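You operate a simulated robot arm through the tools that you are given. There is no shell and no other tool. Be economical: measure what you need, move in short steps, check, and stop when the job is done.

Carry out the task below with a simulated two-armed robot. There is one attempt and no reset: what you move stays moved.

## Task
Carry the blue crate with both arms and set it on the window end of the side counter.
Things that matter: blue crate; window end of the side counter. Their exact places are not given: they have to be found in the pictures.

It is judged by the outcome, as a careful person would: the job done as asked, and still so three seconds after it is handed in. It fails if anything else is knocked over, pushed out of place, dropped, spilled or broken.

## Robot
Two 7-joint arms with two-finger parallel grippers on one trunk, on a base that drives. Base frame: it is fixed to the floor where the robot stands at the start and does not move with it; the origin is under the middle of the robot, x ahead of it, y to its left, z up. Lengths are in mm, angles in rad, forces in N, time in s.
The left shoulder is at the start at [70, 133, 1201], the right one opposite. With the tool pointing down near the work surface each hand reaches from about 100 to 640 mm from the robot's upright axis, wherever it stands, measured 20 degrees to its own side. Places, roughly: window end of the side counter [3500, -100, 900]. Payload 1.57 kg a hand.
Tool frame (each hand has its own): the origin (TCP) lies between the finger pads and is the grasp point; the fingertips stand 30 mm ahead of it; z points along the fingers, y is the line along which they close. Largest opening 80 mm; finger width 17, thickness 12; the body of the gripper, 40 by 82 mm, starts 80 mm behind the TCP.
Orientation is that of the tool frame in the base frame, as [roll, pitch, yaw] about the fixed x, y, z axes, in that order (R = Rz(yaw) Ry(pitch) Rx(roll)). With the fingers straight down and closing along the base's y, the tool's x points along the base's -x, its y along +y and its z along -z.

## Interface
- The arms move only by the tool play_rows. It takes "left_increments", "right_increments" or both (then of equal length, played together; a hand with none holds still); each is a list of rows, each a list of 6 numbers: the shift along the tool's x, y, z in units of 150 mm (1.0 is 150 mm), then the turn, a rotation vector about the tool's x, y, z in units of 120 degrees (1.0 is 120 degrees). In form: [[x, y, z, wx, wy, wz], ...]. A call has 1 to 20 rows; each row is the pose to reach, as a shift and turn from the pose commanded when the call began, along the tool's axes at that moment. "left_grip" and "right_grip" are, for a hand that has rows, the finger opening in mm, from 0 to 80, set as the call begins (left out, the last holds). A call with a number of a shift or a turn outside -1 to 1 is refused whole. Each row takes 0.2 s and may step no farther than 50 mm and 0.15 rad from the row before; otherwise, or with a gripper value out of range, the whole call is refused. A pose out of reach is approached as far as the arm can. The call stops where the force on the tool passes 40 N (or 10 N more than at its start, if that is more) or the arm is blocked; 0.2 s more then pass. The fingers move at their own pace (about 153 mm/s each) and stop on an object; they squeeze with about 39 N. The grip force told is the motor's: it shows also when the fingers shut on nothing. Time passes only in rows, and 0.2 s behind the last, so rows that repeat a pose let the fingers close. It gives the time, the measured TCP pose, the force on the tool (base axes), the opening and the grip force at its end, in the units of the frame above (readings bear some noise), with the torque about the TCP (base axes, N m) and any sound that the robot's microphone picked up.
- Cameras (640 x 400 px; columns grow to the right, rows downward): "scene" is now at [131, 1.6, 1417.1]; the picture's right is [0.02, -1.00, 0.00], its down [-0.71, -0.01, -0.70] and it looks along [0.70, 0.01, -0.71] (base axes); focal length 253 px, centre (320, 200). "left" rides on the left gripper at [72, 7, -122] in its tool frame; the picture's right is [-0.09, 1.00, 0.00], its down [-0.84, -0.08, -0.54] and it looks along [-0.54, -0.05, 0.84] (tool axes); focal length 238 px, centre (320, 200). "right" rides on the right gripper at [72, -7, -122] in its tool frame; the picture's right is [0.09, 1.00, 0.00], its down [-0.84, 0.08, -0.54] and it looks along [-0.54, 0.05, 0.84] (tool axes); focal length 238 px, centre (320, 200).
- grab_frame(camera): a new picture of that camera. No time passes.
- lift_body(by): slides the trunk up (or, below 0, down) by that many mm; the arms and the scene camera ride with it, the base frame stays. It gives what a move gives, with no picture.
- drive_base(legs): drives the robot by 1 to 6 legs, each [ahead, left, turn to the left] in mm, mm and rad, along the robot's own axes; the way and the turn of a leg run together, so that a leg with both is an arc; at most 1500 mm and 3.142 rad a leg. The arms and the cameras ride along, it lands a little off, and it stops where it bumps. It gives what a move gives.
- turn_head(pan, tilt): turns the head with the scene camera to pan (to the left, within 1.501 rad either way) and tilt (down, from -0.506 to 1.204), counted from straight ahead of the robot. It gives what a move gives.
- point_at(camera, pixels): for up to 12 pixels [column, row] of the newest picture of that camera ("zoom" is the newest enlarged one), the place [x, y, z] in the base frame of the surface seen there, good to about 2 mm. No time passes.
- close_up(camera, box): a new picture of the part [left, top, right, bottom] of that camera's present view, enlarged. No time passes.
- finish_job(): hands the job in; it is judged then, once.

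Go step by step. Measure first, check grasps and placings, and put right what went wrong. The budget is 80 turns and 70 pictures, counting those below and the enlarged ones. Unless the task says otherwise, let go and move clear before handing in, and close with one line.

The tools are called after ">>>" by a JSON object that holds its "op" and its "data". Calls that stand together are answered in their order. play_rows: Moves the arms, as the interface text tells. Its arguments: {"type":"object","properties":{"left_increments":{"type":"array","items":{"type":"array","items":{"type":"number"}}},"left_grip":{"type":"number"},"right_increments":{"type":"array","items":{"type":"array","items":{"type":"number"}}},"right_grip":{"type":"number"}},"required":[]} The other tools are called the same way: lift_body (by) slides the trunk up or down; drive_base (legs) drives the base; turn_head (pan, tilt) turns the head that bears the scene camera; grab_frame (camera) takes a picture; point_at (camera, pixels) gives the place of the surface under pixels of a picture; close_up (camera, box) takes an enlarged picture of a part of a camera's view; finish_job () hands the job in.

At the start:

```text
clock: 0.0
left_eef_pos: [427.3, 137.4, 1226.5]
left_tcp_rot: [-3.14, 0.0, -3.14]
left_contact_force: [-0.2, 0.5, -0.2]
left_moment: [0.04, 0.02, -0.01]
left_grip_width: 79.9
left_finger_force: 0.0
right_eef_pos: [477.4, -283.0, 1148.2]
right_tcp_rot: [-3.141, 0.0, 3.141]
right_contact_force: [-1.2, -0.1, 0.3]
right_moment: [-0.02, -0.01, 0.0]
right_grip_width: 80.0
right_finger_force: 0.0
trunk travel left (down, up): [-775.0, 165.0]
robot x, y, heading: [1.3, 0.1, -0.0]
head pan, tilt: [0.017, 0.792]
```

scene: 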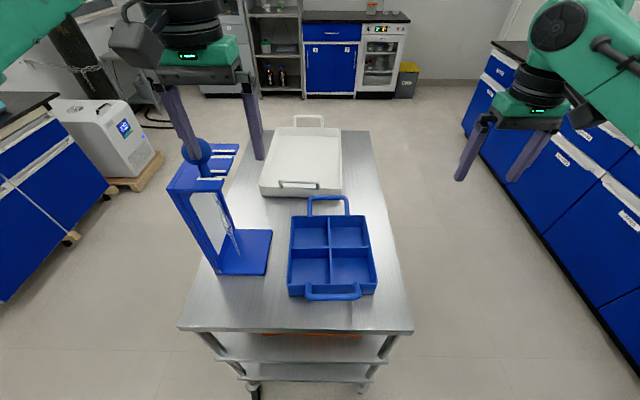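
right: 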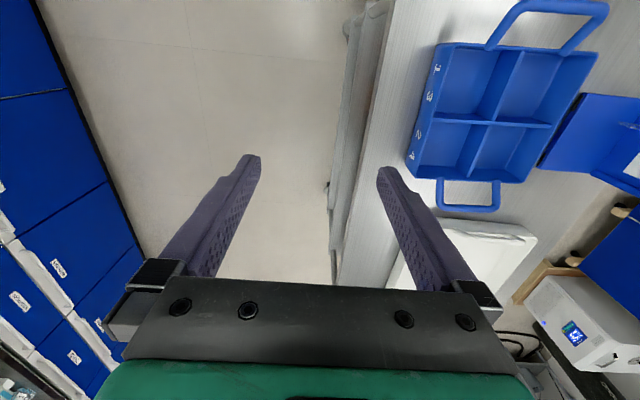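
left: 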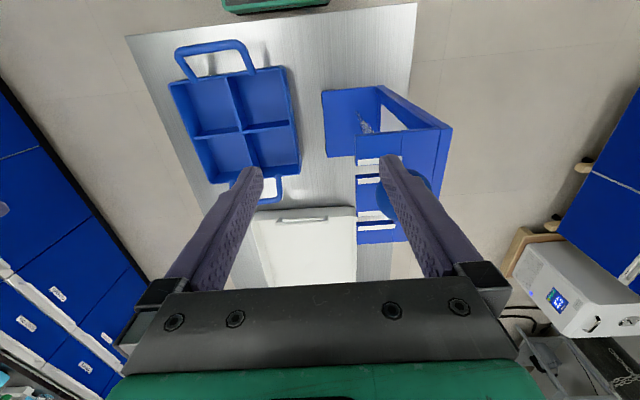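

The scene picture shows the blue four-compartment crate around (332,255), with a far handle at (328,205) and a near handle at (333,293). I'll measure these and look at a close-up.

>>> {"op": "close_up", "data": {"camera": "scene", "box": [160, 120, 420, 340]}}

>>> {"op": "point_at", "data": {"camera": "scene", "pixels": [[328, 199], [310, 206], [347, 204], [333, 296], [309, 292], [358, 288], [293, 218], [363, 216], [290, 284], [374, 282], [332, 248], [400, 310]]}}

>>> {"op": "turn_head", "data": {"pan": 0, "tilt": 0.2}}

>>> {"op": "grab_frame", "data": {"camera": "scene"}}

```text
1.82 times, centred on (290, 230) of scene
```

zoom: 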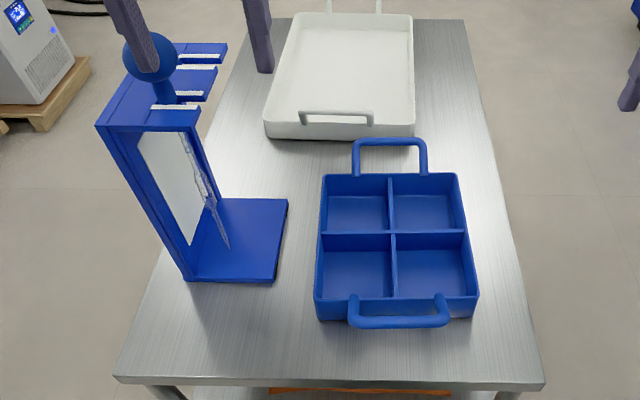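

```text
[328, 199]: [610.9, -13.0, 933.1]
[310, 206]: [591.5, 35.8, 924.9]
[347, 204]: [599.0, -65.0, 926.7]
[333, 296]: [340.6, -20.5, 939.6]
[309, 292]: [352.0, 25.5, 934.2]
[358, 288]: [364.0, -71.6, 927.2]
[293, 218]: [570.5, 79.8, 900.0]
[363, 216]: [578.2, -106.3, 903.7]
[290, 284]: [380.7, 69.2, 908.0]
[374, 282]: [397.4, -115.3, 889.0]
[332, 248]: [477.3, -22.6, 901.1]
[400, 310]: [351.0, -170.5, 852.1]
```

```text
clock: 1.0
left_eef_pos: [428.9, 137.7, 1225.6]
left_tcp_rot: [3.141, 0.002, 3.141]
left_contact_force: [0.0, 0.2, -0.8]
left_moment: [0.01, -0.04, 0.0]
left_grip_width: 79.9
left_finger_force: 0.2
right_eef_pos: [478.3, -282.7, 1148.8]
right_tcp_rot: [-3.141, 0.0, -3.141]
right_contact_force: [0.2, -0.2, -0.5]
right_moment: [0.0, 0.01, -0.01]
right_grip_width: 80.0
right_finger_force: 0.0
trunk travel left (down, up): [-775.0, 165.0]
robot x, y, heading: [2.0, 0.2, -0.0]
head pan, tilt: [0.0, 0.201]
```

```text
65 pictures are left
```

scene: 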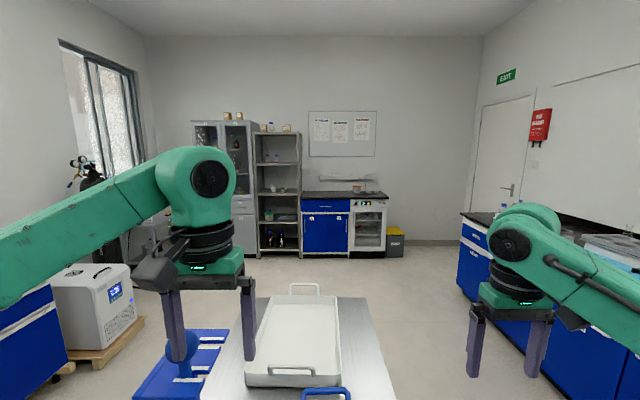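

The counter with the black top near (340,195), straight ahead, seems to be the target; the window is on the left, so I take the left end of it. I'll measure the counter and look to both sides.

>>> {"op": "close_up", "data": {"camera": "scene", "box": [250, 150, 430, 262]}}

>>> {"op": "point_at", "data": {"camera": "scene", "pixels": [[303, 199], [350, 199], [386, 199], [310, 193], [330, 193], [325, 196], [357, 188], [370, 195], [330, 225], [275, 220], [395, 240], [345, 250]]}}

>>> {"op": "turn_head", "data": {"pan": -1.0, "tilt": 0.6}}

>>> {"op": "grab_frame", "data": {"camera": "scene"}}

>>> {"op": "point_at", "data": {"camera": "scene", "pixels": [[100, 150], [100, 250], [200, 250], [320, 200], [320, 300], [400, 300], [500, 300], [500, 200], [560, 350], [200, 350], [320, 380], [250, 150]]}}

```text
3.56 times, centred on (340, 206) of scene
```

zoom: 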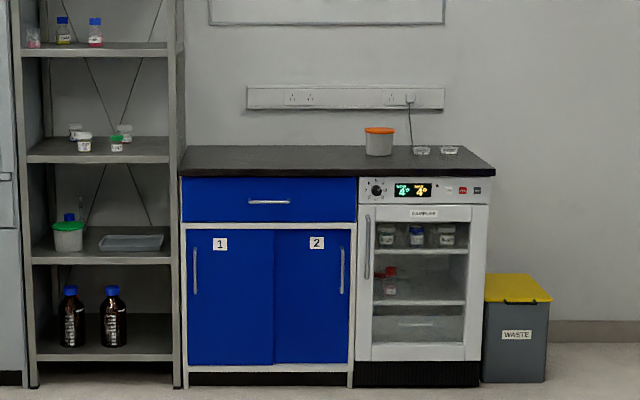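

```text
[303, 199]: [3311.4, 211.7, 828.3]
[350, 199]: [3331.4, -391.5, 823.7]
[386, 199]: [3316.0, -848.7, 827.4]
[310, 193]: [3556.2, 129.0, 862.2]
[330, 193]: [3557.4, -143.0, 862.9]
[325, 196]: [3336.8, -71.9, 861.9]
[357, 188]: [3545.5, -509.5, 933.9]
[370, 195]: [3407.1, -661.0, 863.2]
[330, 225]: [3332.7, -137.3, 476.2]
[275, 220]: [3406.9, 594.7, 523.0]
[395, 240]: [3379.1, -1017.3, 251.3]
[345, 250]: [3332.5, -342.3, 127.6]
```

```text
clock: 2.3
left_eef_pos: [428.3, 137.9, 1225.9]
left_tcp_rot: [-3.141, 0.0, -3.142]
left_contact_force: [0.0, 0.3, 0.0]
left_moment: [0.01, -0.01, -0.01]
left_grip_width: 80.0
left_finger_force: 0.1
right_eef_pos: [477.9, -283.2, 1149.7]
right_tcp_rot: [3.139, 0.0, 3.141]
right_contact_force: [0.5, 0.5, -0.4]
right_moment: [-0.04, 0.03, 0.02]
right_grip_width: 79.7
right_finger_force: 0.0
trunk travel left (down, up): [-775.0, 165.0]
robot x, y, heading: [-0.8, 1.8, -0.002]
head pan, tilt: [-1.0, 0.6]
```

```text
63 pictures are left
```

scene: 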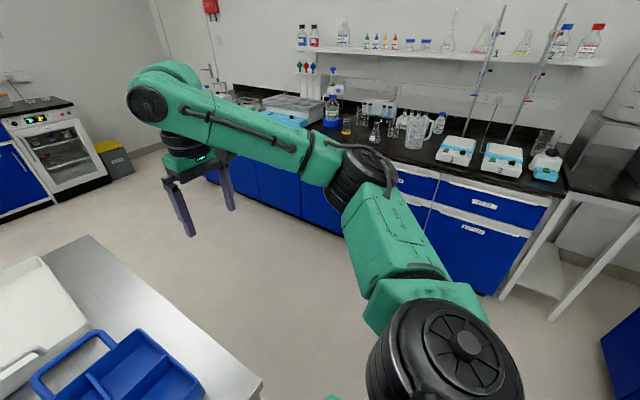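

```text
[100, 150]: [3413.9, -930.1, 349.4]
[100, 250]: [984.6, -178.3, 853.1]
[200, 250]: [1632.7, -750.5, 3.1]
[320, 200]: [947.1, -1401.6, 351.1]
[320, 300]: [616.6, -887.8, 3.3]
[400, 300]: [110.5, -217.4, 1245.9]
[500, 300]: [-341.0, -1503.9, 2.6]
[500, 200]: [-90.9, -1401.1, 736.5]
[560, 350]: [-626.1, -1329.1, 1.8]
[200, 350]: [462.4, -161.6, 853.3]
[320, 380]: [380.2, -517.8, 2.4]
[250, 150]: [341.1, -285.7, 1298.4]
```

The counter top is at z≈863, x from ≈3310, y from ≈240 (window end) to ≈-860. The aisle to the right of the table is over 1.2 m wide, so I'll stand on the right side of the table facing +y, with the handles left and right of me.

>>> {"op": "drive_base", "data": {"legs": [[0, -620, 0], [477, 0, 0], [0, 0, 1.5708]]}}

>>> {"op": "turn_head", "data": {"pan": 0, "tilt": 0.8}}

>>> {"op": "grab_frame", "data": {"camera": "scene"}}

```text
clock: 11.8
left_eef_pos: [365.2, -173.7, 1226.1]
left_tcp_rot: [3.141, 0.001, -1.636]
left_contact_force: [0.4, 1.4, -0.5]
left_moment: [0.01, -0.01, 0.04]
left_grip_width: 79.9
left_finger_force: 0.1
right_eef_pos: [787.1, -151.2, 1149.4]
right_tcp_rot: [3.14, 0.0, -1.634]
right_contact_force: [0.7, -0.8, -0.5]
right_moment: [0.0, 0.0, -0.01]
right_grip_width: 80.2
right_finger_force: 0.0
trunk travel left (down, up): [-775.0, 165.0]
robot x, y, heading: [471.7, -611.2, 1.504]
head pan, tilt: [-1.0, 0.6]
```

```text
clock: 13.1
left_eef_pos: [364.3, -172.9, 1226.0]
left_tcp_rot: [-3.14, 0.0, -1.636]
left_contact_force: [-0.3, 0.0, 0.5]
left_moment: [-0.02, 0.01, -0.01]
left_grip_width: 79.9
left_finger_force: 0.1
right_eef_pos: [786.8, -150.5, 1149.7]
right_tcp_rot: [3.14, -0.002, -1.635]
right_contact_force: [-0.5, 0.3, 0.1]
right_moment: [0.01, 0.0, -0.01]
right_grip_width: 80.0
right_finger_force: 0.1
trunk travel left (down, up): [-775.0, 165.0]
robot x, y, heading: [475.4, -612.9, 1.5]
head pan, tilt: [0.0, 0.799]
```

```text
62 pictures are left
```

scene: 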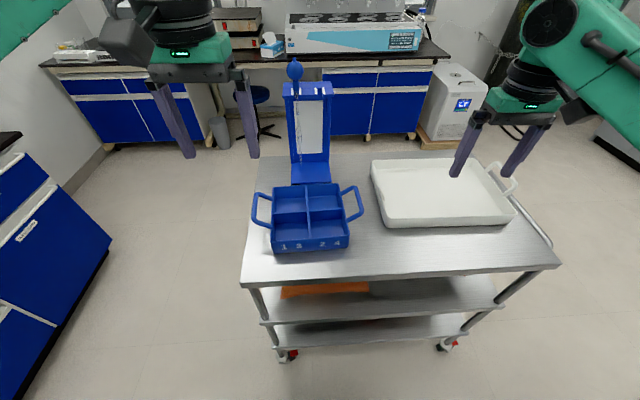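

The crate is near (307,215), handles left and right. I'll square up and move about 105 mm closer, then measure the handles in a close-up.

>>> {"op": "drive_base", "data": {"legs": [[0, 0, 0.07], [105, 0, 0]]}}

>>> {"op": "close_up", "data": {"camera": "scene", "box": [220, 180, 420, 305]}}

```text
clock: 14.7
left_eef_pos: [332.1, -85.4, 1226.6]
left_tcp_rot: [3.141, 0.005, -1.562]
left_contact_force: [-1.0, -0.7, 0.2]
left_moment: [0.02, 0.0, 0.0]
left_grip_width: 80.2
left_finger_force: 0.0
right_eef_pos: [753.2, -32.7, 1149.5]
right_tcp_rot: [-3.141, 0.001, -1.563]
right_contact_force: [-0.4, 0.2, -0.2]
right_moment: [0.03, 0.01, -0.01]
right_grip_width: 80.2
right_finger_force: 0.0
trunk travel left (down, up): [-775.0, 165.0]
robot x, y, heading: [473.0, -508.2, 1.578]
head pan, tilt: [0.0, 0.799]
```

```text
3.20 times, centred on (320, 242) of scene
```

zoom: 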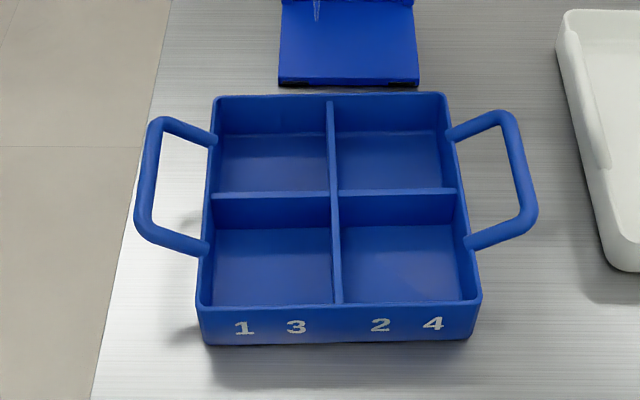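

>>> {"op": "point_at", "data": {"camera": "zoom", "pixels": [[155, 130], [147, 180], [144, 225], [510, 130], [520, 170], [527, 212], [212, 180], [455, 180], [200, 300], [478, 297], [555, 60], [185, 240]]}}

```text
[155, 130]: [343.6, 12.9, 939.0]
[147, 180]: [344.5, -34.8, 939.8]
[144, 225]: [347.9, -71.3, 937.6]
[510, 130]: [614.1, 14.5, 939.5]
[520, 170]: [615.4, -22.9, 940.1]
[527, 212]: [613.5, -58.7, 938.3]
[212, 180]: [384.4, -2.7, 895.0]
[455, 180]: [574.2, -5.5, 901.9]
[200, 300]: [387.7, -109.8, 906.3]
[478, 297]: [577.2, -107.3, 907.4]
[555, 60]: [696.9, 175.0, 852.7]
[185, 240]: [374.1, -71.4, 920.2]
```

Handle bars: left top at (345,-24,940), right at (614,-24,940), both along y, which is right for the present hand orientation. I'll move above them with partly open fingers.

>>> {"op": "play_rows", "data": {"left_increments": [[-0.068, -0.015, 0.155, 0, 0, 0], [-0.136, -0.03, 0.311, 0, 0, 0], [-0.204, -0.045, 0.467, 0, 0, 0], [-0.273, -0.06, 0.622, 0, 0, 0], [-0.341, -0.075, 0.778, 0, 0, 0], [-0.409, -0.089, 0.933, 0, 0, 0], [-0.409, -0.089, 0.933, 0, 0, 0]], "right_increments": [[-0.011, 0.154, 0.155, 0, 0, 0], [-0.022, 0.309, 0.311, 0, 0, 0], [-0.033, 0.463, 0.467, 0, 0, 0], [-0.044, 0.618, 0.622, 0, 0, 0], [-0.054, 0.772, 0.778, 0, 0, 0], [-0.065, 0.927, 0.933, 0, 0, 0], [-0.065, 0.927, 0.933, 0, 0, 0]], "left_grip": 46, "right_grip": 46}}

>>> {"op": "grab_frame", "data": {"camera": "left"}}

>>> {"op": "grab_frame", "data": {"camera": "right"}}

```text
clock: 16.3
left_eef_pos: [344.0, -19.5, 1082.9]
left_tcp_rot: [-3.14, 0.001, -1.563]
left_contact_force: [-0.1, 0.0, 0.6]
left_moment: [0.02, -0.02, -0.01]
left_grip_width: 46.2
left_finger_force: 0.1
right_eef_pos: [614.1, -23.3, 1010.6]
right_tcp_rot: [3.142, 0.001, -1.561]
right_contact_force: [-0.5, 0.2, -0.6]
right_moment: [0.01, -0.02, -0.01]
right_grip_width: 46.1
right_finger_force: 0.1
trunk travel left (down, up): [-775.0, 165.0]
robot x, y, heading: [469.9, -509.6, 1.576]
head pan, tilt: [0.0, 0.799]
```

```text
60 pictures are left
```

left: 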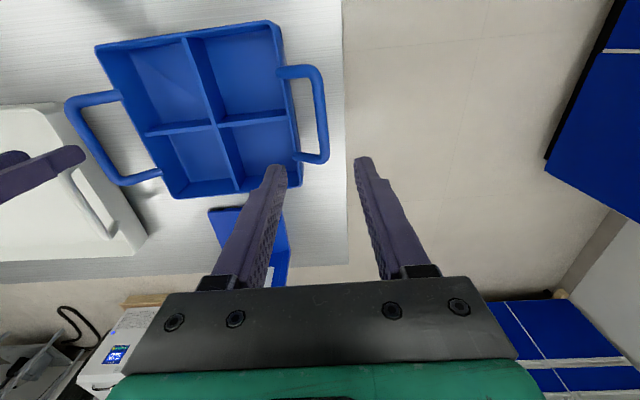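

```text
59 pictures are left
```

right: 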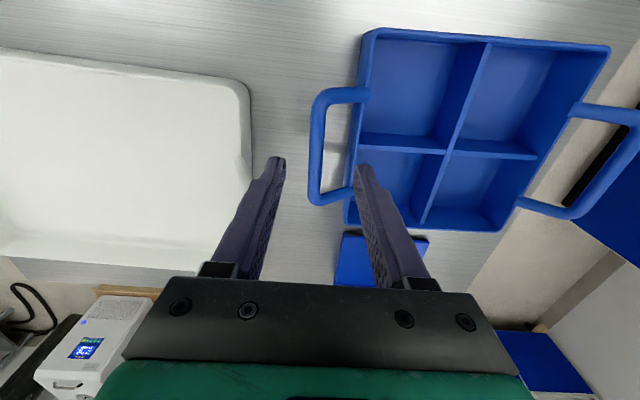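

Both hands are above their handles. I'll refine the bar positions from the wrist pictures before descending.

>>> {"op": "point_at", "data": {"camera": "left", "pixels": [[317, 90], [321, 115], [325, 140], [322, 70], [320, 155]]}}

>>> {"op": "point_at", "data": {"camera": "right", "pixels": [[319, 115], [317, 145], [315, 175], [310, 145], [324, 145], [342, 94]]}}

```text
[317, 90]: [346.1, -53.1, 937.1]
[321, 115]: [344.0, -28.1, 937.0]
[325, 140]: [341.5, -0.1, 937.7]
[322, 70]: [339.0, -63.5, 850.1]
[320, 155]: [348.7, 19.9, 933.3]
```

```text
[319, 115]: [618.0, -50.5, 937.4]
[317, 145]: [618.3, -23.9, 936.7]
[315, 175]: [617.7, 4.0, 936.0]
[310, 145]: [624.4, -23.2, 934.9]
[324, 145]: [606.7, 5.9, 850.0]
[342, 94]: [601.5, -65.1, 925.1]
```

Bars: left x≈344, right x≈617. Descending to z≈936.

>>> {"op": "play_rows", "data": {"left_increments": [[0.01, 0, 0.2, 0, 0, 0], [0.01, 0, 0.4, 0, 0, 0], [0.01, 0, 0.6, 0, 0, 0], [0.01, 0, 0.8, 0, 0, 0], [0.01, 0, 0.9, 0, 0, 0], [0.01, 0, 0.98, 0, 0, 0], [0.01, 0, 0.98, 0, 0, 0]], "right_increments": [[0, -0.017, 0.1, 0, 0, 0], [0, -0.017, 0.2, 0, 0, 0], [0, -0.017, 0.3, 0, 0, 0], [0, -0.017, 0.4, 0, 0, 0], [0, -0.017, 0.45, 0, 0, 0], [0, -0.017, 0.497, 0, 0, 0], [0, -0.017, 0.497, 0, 0, 0]]}}

>>> {"op": "close_up", "data": {"camera": "scene", "box": [220, 160, 420, 285]}}

```text
clock: 17.9
left_eef_pos: [344.8, -20.5, 939.9]
left_tcp_rot: [-3.141, -0.002, -1.561]
left_contact_force: [-0.2, -0.6, -0.7]
left_moment: [-0.02, 0.02, 0.01]
left_grip_width: 45.9
left_finger_force: 0.1
right_eef_pos: [618.8, -21.2, 934.6]
right_tcp_rot: [3.141, 0.001, -1.562]
right_contact_force: [0.0, -1.2, 1.0]
right_moment: [-0.01, 0.03, -0.03]
right_grip_width: 45.6
right_finger_force: 0.1
trunk travel left (down, up): [-775.0, 165.0]
robot x, y, heading: [473.1, -510.9, 1.581]
head pan, tilt: [0.0, 0.799]
```

```text
3.20 times, centred on (320, 222) of scene
```

zoom: 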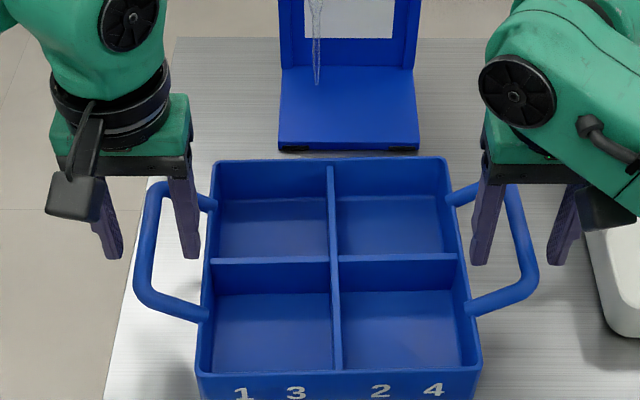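

The bars lie between the fingers on both sides. Lowering the left by 4 mm and closing both.

>>> {"op": "play_rows", "data": {"left_increments": [[0, 0, 0.027, 0, 0, 0]]}}

>>> {"op": "play_rows", "data": {"left_increments": [[0, 0, 0, 0, 0, 0], [0, 0, 0, 0, 0, 0], [0, 0, 0, 0, 0, 0]], "right_increments": [[0, 0, 0, 0, 0, 0], [0, 0, 0, 0, 0, 0], [0, 0, 0, 0, 0, 0]], "left_grip": 0, "right_grip": 0}}

>>> {"op": "close_up", "data": {"camera": "scene", "box": [220, 160, 420, 285]}}

```text
clock: 18.3
left_eef_pos: [345.1, -21.5, 935.3]
left_tcp_rot: [-3.14, 0.0, -1.562]
left_contact_force: [-0.2, 0.2, -0.1]
left_moment: [-0.02, -0.02, 0.0]
left_grip_width: 46.0
left_finger_force: 0.1
right_eef_pos: [617.8, -21.4, 934.5]
right_tcp_rot: [3.141, 0.001, -1.562]
right_contact_force: [-0.9, -0.1, -0.4]
right_moment: [0.01, -0.01, 0.01]
right_grip_width: 46.0
right_finger_force: 0.1
trunk travel left (down, up): [-775.0, 165.0]
robot x, y, heading: [470.8, -507.7, 1.574]
head pan, tilt: [0.0, 0.799]
```

```text
clock: 19.1
left_eef_pos: [344.1, -21.1, 934.8]
left_tcp_rot: [-3.141, 0.004, -1.561]
left_contact_force: [0.1, 4.1, -0.1]
left_moment: [-0.07, 0.06, 0.57]
left_grip_width: 12.5
left_finger_force: 29.2
right_eef_pos: [617.0, -21.5, 934.3]
right_tcp_rot: [-3.141, 0.0, -1.563]
right_contact_force: [0.0, -4.0, 1.8]
right_moment: [0.14, 0.02, 0.54]
right_grip_width: 12.7
right_finger_force: 30.1
trunk travel left (down, up): [-775.0, 165.0]
robot x, y, heading: [472.9, -509.8, 1.577]
head pan, tilt: [0.0, 0.799]
```

```text
3.20 times, centred on (320, 222) of scene
```

zoom: 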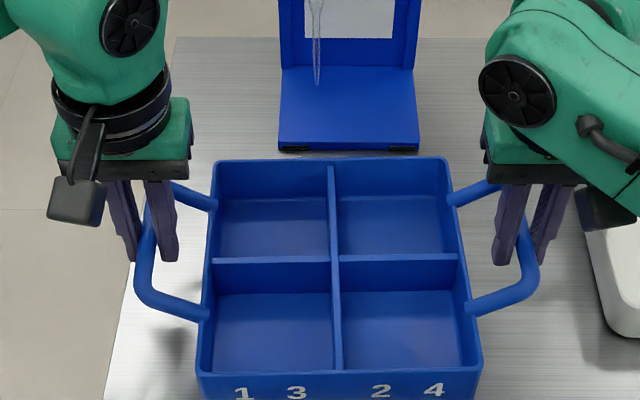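

Both fingers closed on 12.5 mm bars with grip force. Lifting with the trunk so both arms rise together.

>>> {"op": "lift_body", "data": {"by": 40}}

>>> {"op": "grab_frame", "data": {"camera": "scene"}}

```text
clock: 19.9
left_eef_pos: [344.5, -22.8, 975.9]
left_tcp_rot: [-3.141, 0.0, -1.562]
left_contact_force: [0.5, -0.9, -0.4]
left_moment: [-0.02, -0.04, 0.01]
left_grip_width: 0.0
left_finger_force: 21.5
right_eef_pos: [616.6, -20.5, 974.6]
right_tcp_rot: [-3.141, -0.001, -1.563]
right_contact_force: [0.6, 0.5, -0.5]
right_moment: [0.01, -0.02, -0.04]
right_grip_width: 0.0
right_finger_force: 21.3
trunk travel left (down, up): [-815.0, 125.0]
robot x, y, heading: [473.8, -506.7, 1.582]
head pan, tilt: [0.0, 0.799]
```

```text
56 pictures are left
```

scene: 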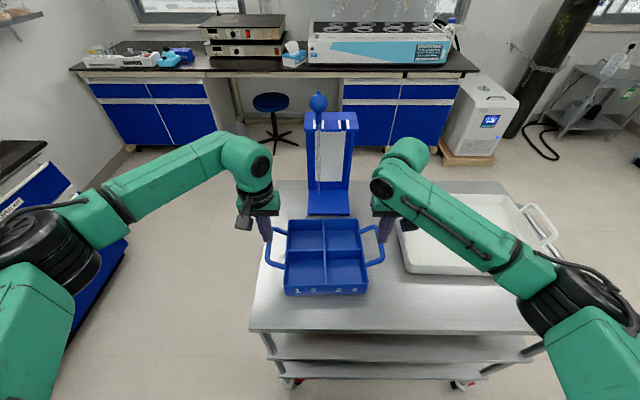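

The fingers slipped off: openings are now 0 and the crate is still on the table at (325,255). I'll check it hasn't moved, then regrasp with tilted hands so one finger of each hand is hooked under its bar.

>>> {"op": "close_up", "data": {"camera": "scene", "box": [225, 180, 425, 305]}}

>>> {"op": "point_at", "data": {"camera": "zoom", "pixels": [[130, 280], [152, 277], [500, 245], [142, 240], [505, 200], [190, 365], [455, 360], [198, 140], [430, 140], [310, 140], [325, 360], [170, 290]]}}

>>> {"op": "grab_frame", "data": {"camera": "right"}}

>>> {"op": "grab_frame", "data": {"camera": "left"}}

```text
3.20 times, centred on (325, 242) of scene
```

zoom: 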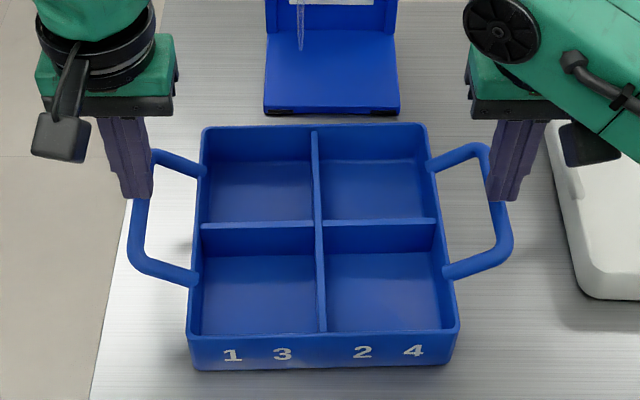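

```text
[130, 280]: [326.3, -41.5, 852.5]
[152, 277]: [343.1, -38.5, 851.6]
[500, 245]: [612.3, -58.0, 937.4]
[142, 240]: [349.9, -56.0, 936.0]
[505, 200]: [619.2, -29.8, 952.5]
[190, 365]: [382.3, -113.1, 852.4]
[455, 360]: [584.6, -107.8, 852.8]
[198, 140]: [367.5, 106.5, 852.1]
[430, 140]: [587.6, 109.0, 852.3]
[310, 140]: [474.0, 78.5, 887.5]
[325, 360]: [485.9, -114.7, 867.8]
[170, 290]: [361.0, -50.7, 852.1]
```

```text
54 pictures are left
```

right: 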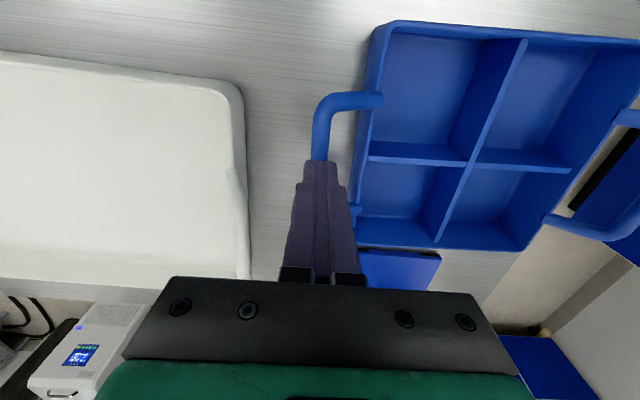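

```text
53 pictures are left
```

left: 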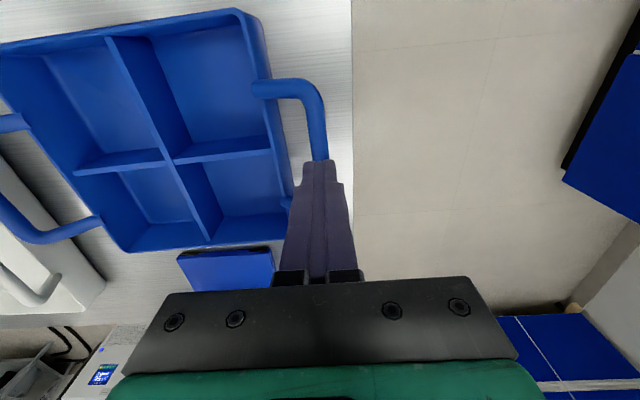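

The crate is unmoved; plain friction wasn't enough. I'll raise the hands, open them, and tilt each about 55° inward so the outer finger goes under the bar.

>>> {"op": "play_rows", "data": {"left_increments": [[0, 0, -0.2, 0, 0, 0], [0, 0, -0.4, 0, 0, 0], [0, 0, -0.5, 0.065, 0, 0], [0, 0.1, -0.5, 0.13, 0, 0], [0, 0.2, -0.5, 0.196, 0, 0], [0, 0.3, -0.5, 0.262, 0, 0], [0, 0.3, -0.5, 0.327, 0, 0], [0, 0.3, -0.5, 0.393, 0, 0], [0, 0.3, -0.5, 0.458, 0, 0], [0, 0.3, -0.5, 0.458, 0, 0]], "right_increments": [[0, 0, -0.2, 0, 0, 0], [0, 0, -0.4, 0, 0, 0], [0, 0, -0.5, -0.065, 0, 0], [0, -0.1, -0.5, -0.13, 0, 0], [0, -0.2, -0.5, -0.196, 0, 0], [0, -0.3, -0.5, -0.262, 0, 0], [0, -0.3, -0.5, -0.327, 0, 0], [0, -0.3, -0.5, -0.393, 0, 0], [0, -0.3, -0.5, -0.458, 0, 0], [0, -0.3, -0.5, -0.458, 0, 0]], "left_grip": 46, "right_grip": 46}}

>>> {"op": "grab_frame", "data": {"camera": "scene"}}

>>> {"op": "point_at", "data": {"camera": "scene", "pixels": [[267, 245], [270, 260], [379, 255], [383, 245], [285, 290], [365, 290], [400, 225], [408, 268], [440, 272]]}}

```text
clock: 22.1
left_eef_pos: [299.5, -23.8, 1048.0]
left_tcp_rot: [-2.22, 0.004, -1.567]
left_contact_force: [-0.1, 0.6, -0.2]
left_moment: [0.01, 0.0, -0.01]
left_grip_width: 45.9
left_finger_force: 0.1
right_eef_pos: [661.6, -19.6, 1050.0]
right_tcp_rot: [2.178, -0.001, -1.562]
right_contact_force: [0.0, -0.9, 0.3]
right_moment: [0.0, 0.01, 0.02]
right_grip_width: 46.0
right_finger_force: 0.1
trunk travel left (down, up): [-815.0, 125.0]
robot x, y, heading: [474.4, -510.9, 1.58]
head pan, tilt: [0.0, 0.799]
```

```text
52 pictures are left
```

scene: 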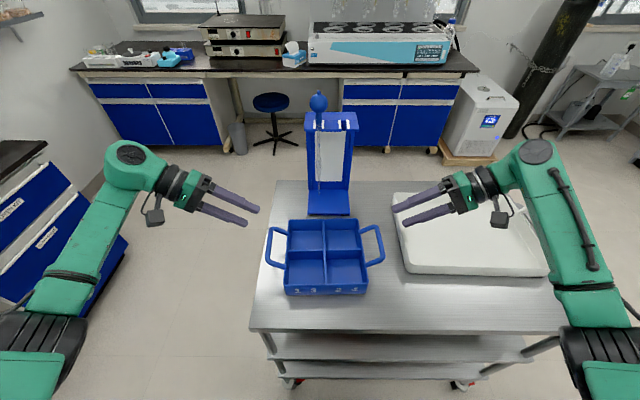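

```text
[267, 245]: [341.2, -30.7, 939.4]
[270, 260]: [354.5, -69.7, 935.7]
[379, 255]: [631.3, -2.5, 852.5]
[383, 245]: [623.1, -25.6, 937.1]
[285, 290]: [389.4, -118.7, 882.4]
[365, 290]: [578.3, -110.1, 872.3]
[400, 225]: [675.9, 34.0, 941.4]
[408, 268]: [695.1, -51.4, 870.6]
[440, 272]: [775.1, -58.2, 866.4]
```

Tilt reached (≈0.92 and 0.96 rad). Before descending, I'll check the white tray's rim height next to the right hand.

>>> {"op": "close_up", "data": {"camera": "scene", "box": [360, 160, 560, 285]}}

>>> {"op": "point_at", "data": {"camera": "zoom", "pixels": [[120, 150], [125, 190], [128, 220], [135, 250], [142, 290], [145, 330], [150, 345], [112, 125], [200, 330], [200, 300]]}}

>>> {"op": "grab_frame", "data": {"camera": "left"}}

>>> {"op": "grab_frame", "data": {"camera": "right"}}

```text
3.20 times, centred on (460, 222) of scene
```

zoom: 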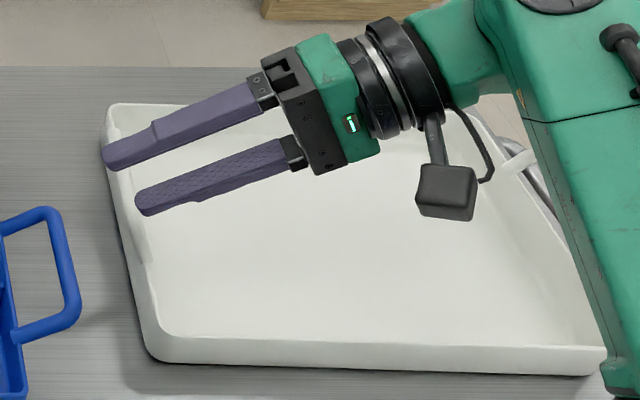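

```text
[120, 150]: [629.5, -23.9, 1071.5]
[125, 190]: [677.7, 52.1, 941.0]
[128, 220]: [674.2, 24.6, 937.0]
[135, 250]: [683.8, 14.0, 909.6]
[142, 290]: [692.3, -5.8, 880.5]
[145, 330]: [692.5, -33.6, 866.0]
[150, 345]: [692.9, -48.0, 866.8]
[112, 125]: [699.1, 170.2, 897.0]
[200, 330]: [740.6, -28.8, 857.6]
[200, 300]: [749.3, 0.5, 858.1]
```

```text
50 pictures are left
```

left: 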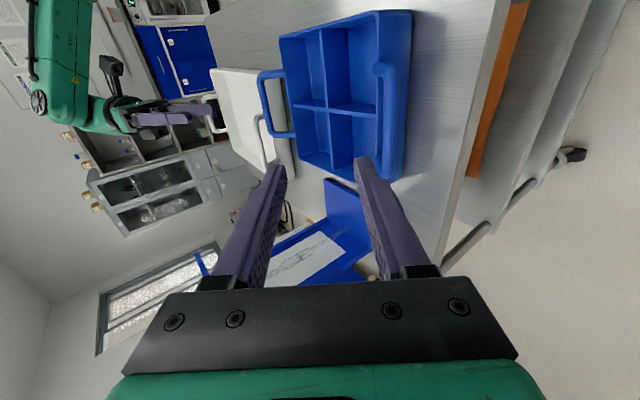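

```text
49 pictures are left
```

right: 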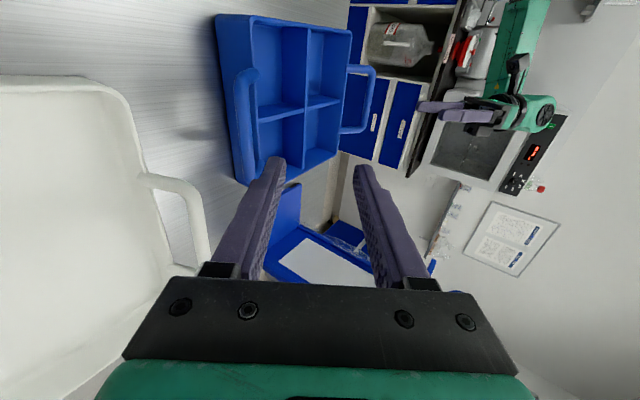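

The white tray's handle stands at about x=677, y≥14, z≈940, close to the right hand's path, so I'll grasp at y≈-28 and check at a pre-grasp pose.

>>> {"op": "play_rows", "data": {"left_increments": [[0.028, 0.15, 0.1, 0, 0, 0], [0.028, 0.3, 0.2, 0, 0, 0], [0.028, 0.454, 0.294, 0, 0, 0], [0.028, 0.454, 0.294, 0, 0, 0]], "right_increments": [[0.056, -0.155, 0.1, 0, 0, 0], [0.056, -0.31, 0.2, 0, 0, 0], [0.056, -0.471, 0.292, 0, 0, 0], [0.056, -0.471, 0.292, 0, 0, 0]]}}

>>> {"op": "close_up", "data": {"camera": "scene", "box": [200, 150, 440, 300]}}

>>> {"op": "grab_frame", "data": {"camera": "right"}}

>>> {"op": "grab_frame", "data": {"camera": "left"}}

```text
clock: 23.1
left_eef_pos: [292.0, -41.8, 1022.4]
left_tcp_rot: [-2.197, -0.035, -1.535]
left_contact_force: [-0.2, 0.3, 0.8]
left_moment: [0.01, -0.01, -0.04]
left_grip_width: 45.8
left_finger_force: 0.0
left hand out of reach, approached as far as the arm can: row 1, 2, 3, 4
right_eef_pos: [666.4, -30.5, 966.1]
right_tcp_rot: [2.184, -0.001, -1.561]
right_contact_force: [-0.3, -0.5, 0.2]
right_moment: [0.01, 0.03, -0.02]
right_grip_width: 46.2
right_finger_force: 0.0
trunk travel left (down, up): [-815.0, 125.0]
robot x, y, heading: [472.8, -509.3, 1.577]
head pan, tilt: [0.0, 0.799]
```

```text
2.67 times, centred on (320, 225) of scene
```

zoom: 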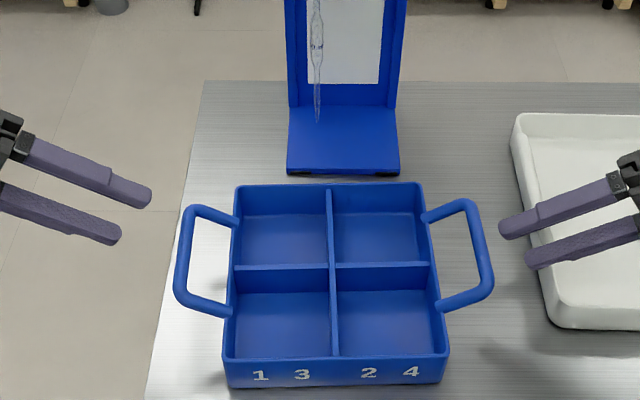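

```text
47 pictures are left
```

right: 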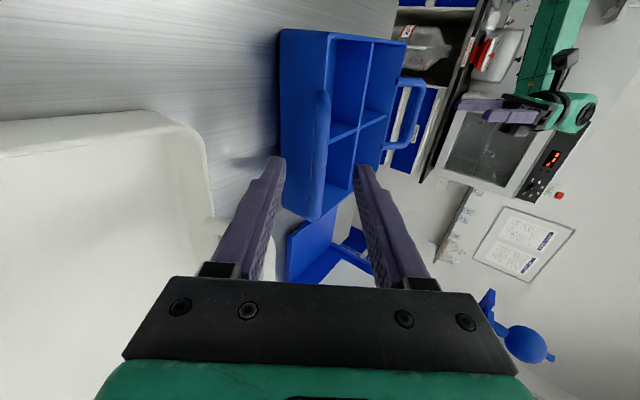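

```text
46 pictures are left
```

left: 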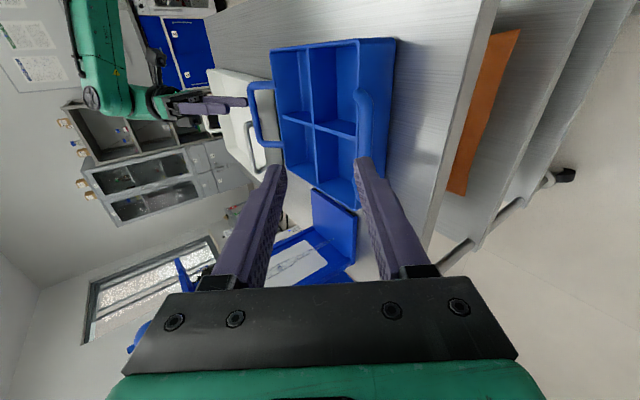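

The left arm met a joint limit going down, while the right is fine. I'll return both to the upper pose and do the descent with the trunk instead, keeping the arm geometry that worked.

>>> {"op": "play_rows", "data": {"left_increments": [[0, -0.15, -0.1, 0, 0, 0], [0, -0.3, -0.2, 0, 0, 0], [0, -0.454, -0.294, 0, 0, 0], [0, -0.454, -0.294, 0, 0, 0]], "right_increments": [[0, 0.155, -0.1, 0, 0, 0], [0, 0.31, -0.2, 0, 0, 0], [0, 0.471, -0.292, 0, 0, 0], [0, 0.471, -0.292, 0, 0, 0]]}}

```text
clock: 24.1
left_eef_pos: [291.7, -40.8, 1102.3]
left_tcp_rot: [-2.182, 0.001, -1.563]
left_contact_force: [-0.5, 0.3, 0.4]
left_moment: [-0.01, -0.02, -0.01]
left_grip_width: 46.1
left_finger_force: 0.1
right_eef_pos: [663.9, -28.3, 1051.2]
right_tcp_rot: [2.182, 0.002, -1.561]
right_contact_force: [-0.1, 0.2, 0.0]
right_moment: [-0.02, 0.0, -0.03]
right_grip_width: 46.0
right_finger_force: 0.1
trunk travel left (down, up): [-815.0, 125.0]
robot x, y, heading: [476.4, -509.4, 1.574]
head pan, tilt: [0.0, 0.799]
```

The left hand is back in reach at z=1102. I'll level the right hand with it, then look at arm clearance before lowering the trunk.

>>> {"op": "play_rows", "data": {"left_increments": [[-0.087, 0, 0, 0, 0, 0], [-0.087, 0, 0, 0, 0, 0]], "right_increments": [[0, 0.14, -0.097, 0, 0, 0], [0, 0.279, -0.194, 0, 0, 0]]}}

>>> {"op": "grab_frame", "data": {"camera": "scene"}}

>>> {"op": "point_at", "data": {"camera": "scene", "pixels": [[570, 320], [570, 250], [540, 200], [520, 170], [100, 230], [60, 290], [120, 170], [600, 370], [560, 290], [40, 350]]}}

```text
clock: 24.7
left_eef_pos: [292.3, -24.9, 1099.9]
left_tcp_rot: [-2.182, 0.001, -1.562]
left_contact_force: [-0.1, 0.1, 0.1]
left_moment: [0.02, 0.0, 0.01]
left_grip_width: 46.1
left_finger_force: 0.1
right_eef_pos: [661.8, -27.7, 1101.5]
right_tcp_rot: [2.184, 0.0, -1.56]
right_contact_force: [-1.0, -0.4, -0.4]
right_moment: [0.01, -0.01, 0.01]
right_grip_width: 46.0
right_finger_force: 0.1
trunk travel left (down, up): [-815.0, 125.0]
robot x, y, heading: [475.0, -510.9, 1.578]
head pan, tilt: [0.0, 0.799]
```

```text
45 pictures are left
```

scene: 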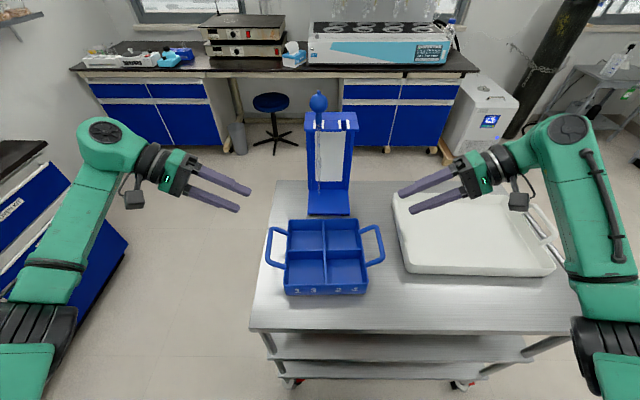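

```text
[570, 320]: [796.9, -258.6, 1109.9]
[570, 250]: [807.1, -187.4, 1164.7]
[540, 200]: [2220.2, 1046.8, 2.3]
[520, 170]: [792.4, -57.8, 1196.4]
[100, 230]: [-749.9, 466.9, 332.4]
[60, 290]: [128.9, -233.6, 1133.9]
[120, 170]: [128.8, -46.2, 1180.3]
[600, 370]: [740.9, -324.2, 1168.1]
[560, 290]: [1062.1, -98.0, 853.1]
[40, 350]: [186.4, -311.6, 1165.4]
```

Arm undersides have enough room over the table (853) and tray for a 135 mm trunk descent. Lowering.

>>> {"op": "lift_body", "data": {"by": -134}}

>>> {"op": "grab_frame", "data": {"camera": "scene"}}

```text
clock: 26.4
left_eef_pos: [292.0, -26.2, 966.5]
left_tcp_rot: [-2.181, 0.001, -1.56]
left_contact_force: [0.2, 1.0, 0.3]
left_moment: [0.02, 0.0, -0.03]
left_grip_width: 46.0
left_finger_force: 0.0
right_eef_pos: [662.1, -28.1, 967.1]
right_tcp_rot: [2.182, 0.001, -1.564]
right_contact_force: [-0.3, -0.3, 0.9]
right_moment: [-0.03, -0.02, 0.0]
right_grip_width: 45.9
right_finger_force: 0.0
trunk travel left (down, up): [-681.0, 259.0]
robot x, y, heading: [476.3, -509.7, 1.58]
head pan, tilt: [0.0, 0.799]
```

```text
44 pictures are left
```

scene: 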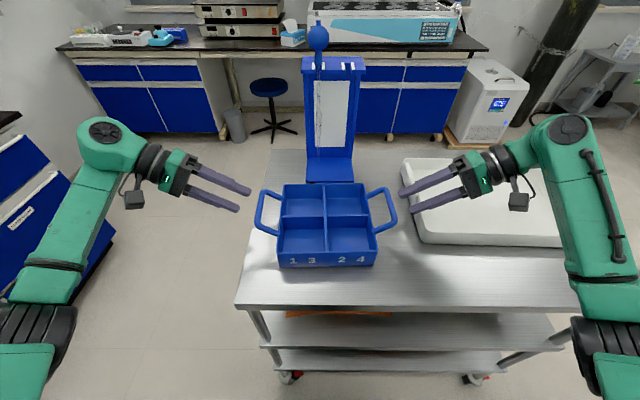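

Both hands are level at z≈967, tilted 0.96 rad. Sliding in along the tool axes over the bars.

>>> {"op": "play_rows", "data": {"left_increments": [[0.013, -0.011, 0.1, 0, 0, 0], [0.013, -0.011, 0.2, 0, 0, 0], [0.013, -0.011, 0.3, 0, 0, 0], [0.013, -0.011, 0.38, 0, 0, 0], [0.013, -0.011, 0.44, 0, 0, 0], [0.013, -0.011, 0.44, 0, 0, 0]], "right_increments": [[0, -0.019, 0.09, 0, 0, 0], [0, -0.019, 0.18, 0, 0, 0], [0, -0.019, 0.27, 0, 0, 0], [0, -0.019, 0.35, 0, 0, 0], [0, -0.019, 0.405, 0, 0, 0], [0, -0.019, 0.405, 0, 0, 0]]}}

>>> {"op": "close_up", "data": {"camera": "scene", "box": [200, 150, 440, 300]}}

>>> {"op": "grab_frame", "data": {"camera": "right"}}

>>> {"op": "grab_frame", "data": {"camera": "left"}}

```text
clock: 27.8
left_eef_pos: [347.7, -27.7, 928.4]
left_tcp_rot: [-2.182, -0.001, -1.562]
left_contact_force: [-0.6, -0.2, -0.2]
left_moment: [-0.01, 0.04, 0.02]
left_grip_width: 46.1
left_finger_force: 0.1
right_eef_pos: [615.0, -28.5, 930.1]
right_tcp_rot: [2.181, 0.001, -1.561]
right_contact_force: [-0.8, -0.6, -0.4]
right_moment: [0.02, 0.03, 0.02]
right_grip_width: 46.1
right_finger_force: 0.1
trunk travel left (down, up): [-681.0, 259.0]
robot x, y, heading: [474.8, -511.2, 1.579]
head pan, tilt: [0.0, 0.799]
```

```text
2.67 times, centred on (320, 225) of scene
```

zoom: 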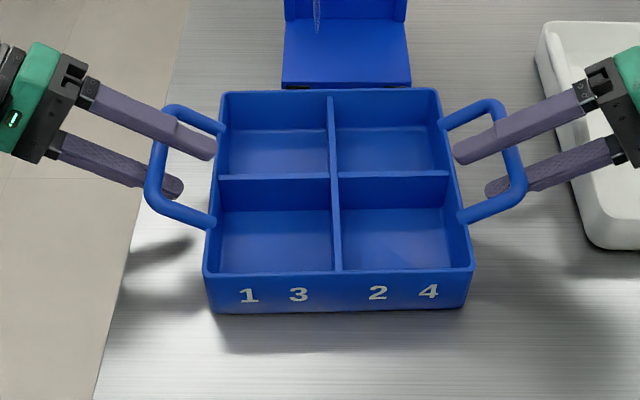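

```text
42 pictures are left
```

right: 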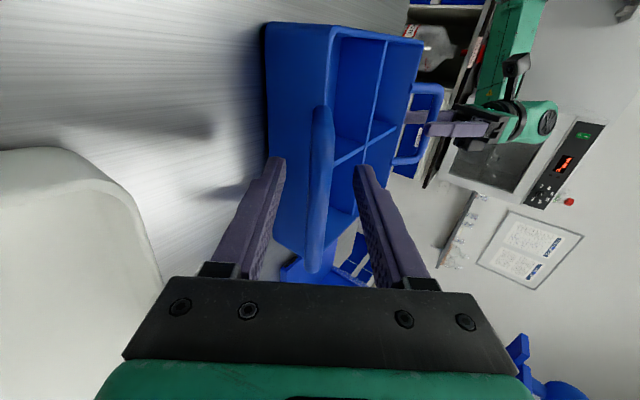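

```text
41 pictures are left
```

left: 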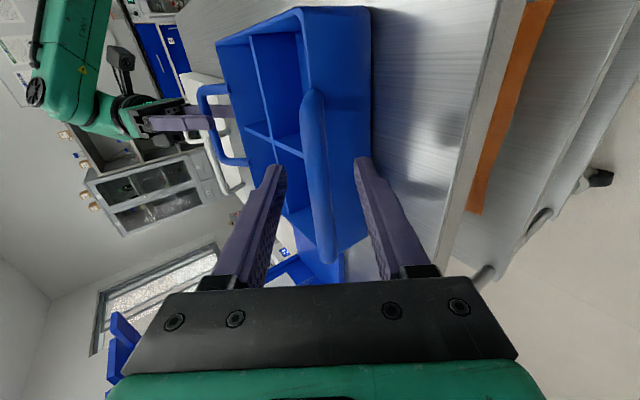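

Both bars now run between an upper-inner and a lower-outer finger. Closing.

>>> {"op": "play_rows", "data": {"left_increments": [[0, 0, 0, 0, 0, 0], [0, 0, 0, 0, 0, 0], [0, 0, 0, 0, 0, 0]], "right_increments": [[0, 0, 0, 0, 0, 0], [0, 0, 0, 0, 0, 0], [0, 0, 0, 0, 0, 0]], "left_grip": 0, "right_grip": 0}}

>>> {"op": "lift_body", "data": {"by": 8}}

>>> {"op": "close_up", "data": {"camera": "scene", "box": [200, 150, 440, 300]}}

```text
clock: 28.6
left_eef_pos: [347.9, -26.3, 928.7]
left_tcp_rot: [-2.182, 0.001, -1.562]
left_contact_force: [-0.8, 1.2, -0.8]
left_moment: [-0.37, -0.01, 0.11]
left_grip_width: 12.3
left_finger_force: 30.0
right_eef_pos: [613.3, -29.0, 928.8]
right_tcp_rot: [2.183, 0.002, -1.561]
right_contact_force: [1.1, -0.5, 0.2]
right_moment: [0.33, 0.02, 0.15]
right_grip_width: 12.4
right_finger_force: 29.5
trunk travel left (down, up): [-681.0, 259.0]
robot x, y, heading: [475.1, -509.5, 1.586]
head pan, tilt: [0.0, 0.799]
```

```text
clock: 29.1
left_eef_pos: [346.4, -26.8, 936.9]
left_tcp_rot: [-2.181, 0.001, -1.561]
left_contact_force: [-1.3, 1.2, -1.8]
left_moment: [-0.36, -0.01, 0.17]
left_grip_width: 12.7
left_finger_force: 29.5
right_eef_pos: [613.8, -28.9, 936.3]
right_tcp_rot: [2.181, 0.0, -1.563]
right_contact_force: [1.1, -1.3, -1.8]
right_moment: [0.28, 0.0, 0.2]
right_grip_width: 12.5
right_finger_force: 30.2
trunk travel left (down, up): [-689.0, 251.0]
robot x, y, heading: [471.2, -509.0, 1.577]
head pan, tilt: [0.0, 0.799]
```

```text
2.67 times, centred on (320, 225) of scene
```

zoom: 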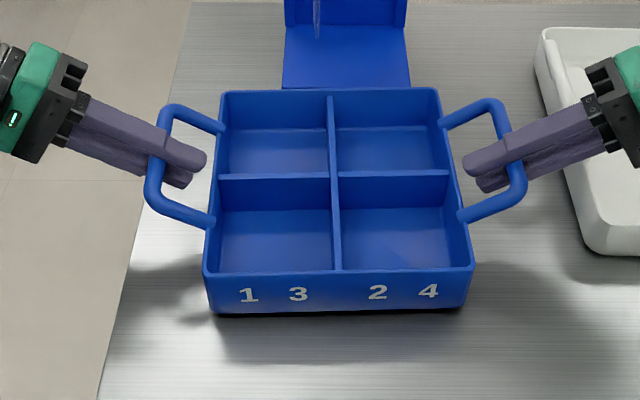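

Grip held at 12.5 mm after 8 mm; forces are small. Lifting a bit more and checking.

>>> {"op": "lift_body", "data": {"by": 20}}

>>> {"op": "close_up", "data": {"camera": "scene", "box": [200, 150, 440, 300]}}

>>> {"op": "point_at", "data": {"camera": "zoom", "pixels": [[210, 272], [468, 272], [225, 93], [435, 93], [330, 178], [385, 300]]}}

```text
clock: 29.8
left_eef_pos: [346.5, -26.5, 957.5]
left_tcp_rot: [-2.183, -0.002, -1.561]
left_contact_force: [-1.5, 2.8, -1.0]
left_moment: [-0.29, -0.04, 0.2]
left_grip_width: 12.4
left_finger_force: 29.9
right_eef_pos: [614.3, -28.8, 956.9]
right_tcp_rot: [2.182, 0.0, -1.563]
right_contact_force: [1.9, -1.6, -1.8]
right_moment: [0.28, 0.02, 0.26]
right_grip_width: 12.8
right_finger_force: 29.8
trunk travel left (down, up): [-709.0, 231.0]
robot x, y, heading: [473.5, -508.2, 1.582]
head pan, tilt: [0.0, 0.799]
```

```text
2.67 times, centred on (320, 225) of scene
```

zoom: 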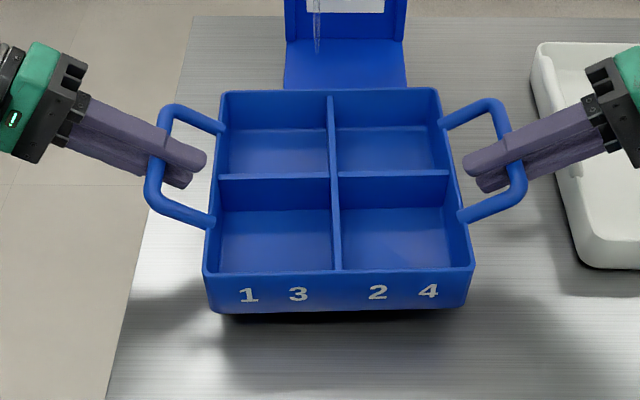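

```text
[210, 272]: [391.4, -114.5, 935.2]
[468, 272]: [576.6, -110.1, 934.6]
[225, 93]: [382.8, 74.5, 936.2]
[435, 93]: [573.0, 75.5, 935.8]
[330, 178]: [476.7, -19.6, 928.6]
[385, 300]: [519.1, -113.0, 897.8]
```

The crate is lifted level (rim from ≈906 to ≈935) with both grips holding. Raising further, then backing off from the table.

>>> {"op": "lift_body", "data": {"by": 100}}

>>> {"op": "drive_base", "data": {"legs": [[-270, 0, 0]]}}

>>> {"op": "grab_frame", "data": {"camera": "scene"}}

```text
clock: 31.1
left_eef_pos: [348.1, -26.1, 1057.3]
left_tcp_rot: [-2.18, 0.001, -1.561]
left_contact_force: [-1.4, 1.3, -0.9]
left_moment: [-0.27, -0.05, 0.21]
left_grip_width: 12.6
left_finger_force: 29.7
right_eef_pos: [613.9, -27.8, 1056.5]
right_tcp_rot: [2.182, -0.001, -1.561]
right_contact_force: [1.4, -1.2, -2.6]
right_moment: [0.24, 0.05, 0.22]
right_grip_width: 12.5
right_finger_force: 29.8
trunk travel left (down, up): [-809.0, 131.0]
robot x, y, heading: [474.4, -509.5, 1.577]
head pan, tilt: [0.0, 0.799]
```

```text
clock: 33.0
left_eef_pos: [349.2, -290.1, 1055.6]
left_tcp_rot: [-2.181, -0.001, -1.563]
left_contact_force: [-2.0, 2.4, -0.3]
left_moment: [-0.25, 0.0, 0.22]
left_grip_width: 12.8
left_finger_force: 29.1
right_eef_pos: [615.7, -293.0, 1056.2]
right_tcp_rot: [2.182, -0.003, -1.563]
right_contact_force: [1.6, -1.6, -1.0]
right_moment: [0.23, 0.03, 0.26]
right_grip_width: 12.4
right_finger_force: 29.9
trunk travel left (down, up): [-809.0, 131.0]
robot x, y, heading: [477.4, -775.3, 1.584]
head pan, tilt: [0.0, 0.799]
```

```text
38 pictures are left
```

scene: 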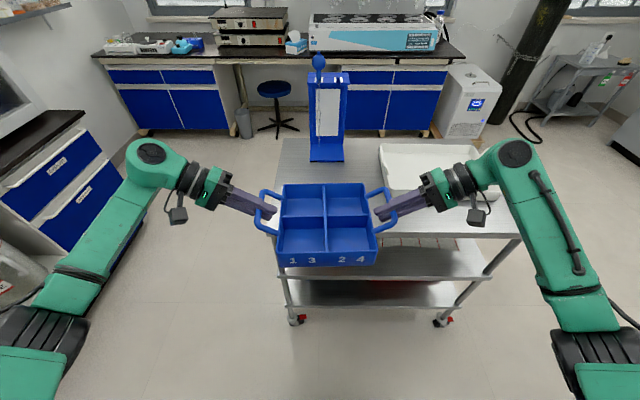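

The crate is held steady, and the table is undisturbed. Turning right toward the side counter.

>>> {"op": "drive_base", "data": {"legs": [[0, 0, -0.79], [0, 0, -0.79]]}}

>>> {"op": "turn_head", "data": {"pan": 0, "tilt": 0.45}}

>>> {"op": "grab_frame", "data": {"camera": "scene"}}

```text
clock: 37.6
left_eef_pos: [960.7, -656.6, 1056.1]
left_tcp_rot: [-2.182, -0.001, 3.133]
left_contact_force: [1.8, 0.1, -1.5]
left_moment: [-0.04, 0.32, 0.16]
left_grip_width: 12.6
left_finger_force: 29.3
right_eef_pos: [954.0, -924.4, 1057.4]
right_tcp_rot: [2.185, -0.001, 3.13]
right_contact_force: [-0.9, -0.2, -1.2]
right_moment: [0.01, -0.21, 0.26]
right_grip_width: 12.6
right_finger_force: 29.8
trunk travel left (down, up): [-809.0, 131.0]
robot x, y, heading: [478.4, -775.7, -0.011]
head pan, tilt: [0.0, 0.799]
```

```text
clock: 38.4
left_eef_pos: [961.6, -657.6, 1056.5]
left_tcp_rot: [-2.182, 0.001, 3.134]
left_contact_force: [0.6, 0.2, -1.2]
left_moment: [0.02, 0.38, 0.09]
left_grip_width: 12.6
left_finger_force: 29.7
right_eef_pos: [954.0, -925.0, 1056.6]
right_tcp_rot: [2.182, 0.0, 3.134]
right_contact_force: [-1.1, -0.3, -1.4]
right_moment: [-0.01, -0.33, 0.11]
right_grip_width: 12.5
right_finger_force: 29.7
trunk travel left (down, up): [-809.0, 131.0]
robot x, y, heading: [478.3, -776.0, -0.009]
head pan, tilt: [0.0, 0.45]
```

```text
37 pictures are left
```

scene: 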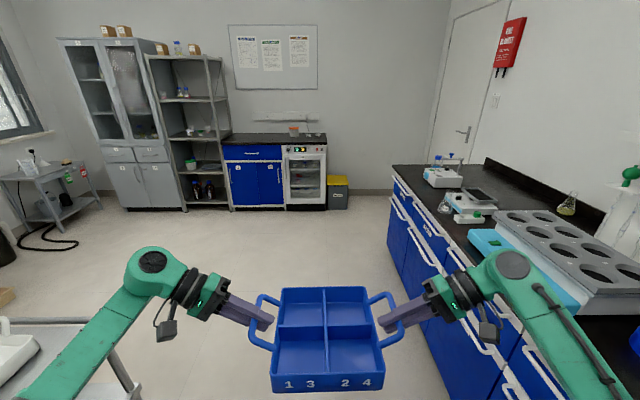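

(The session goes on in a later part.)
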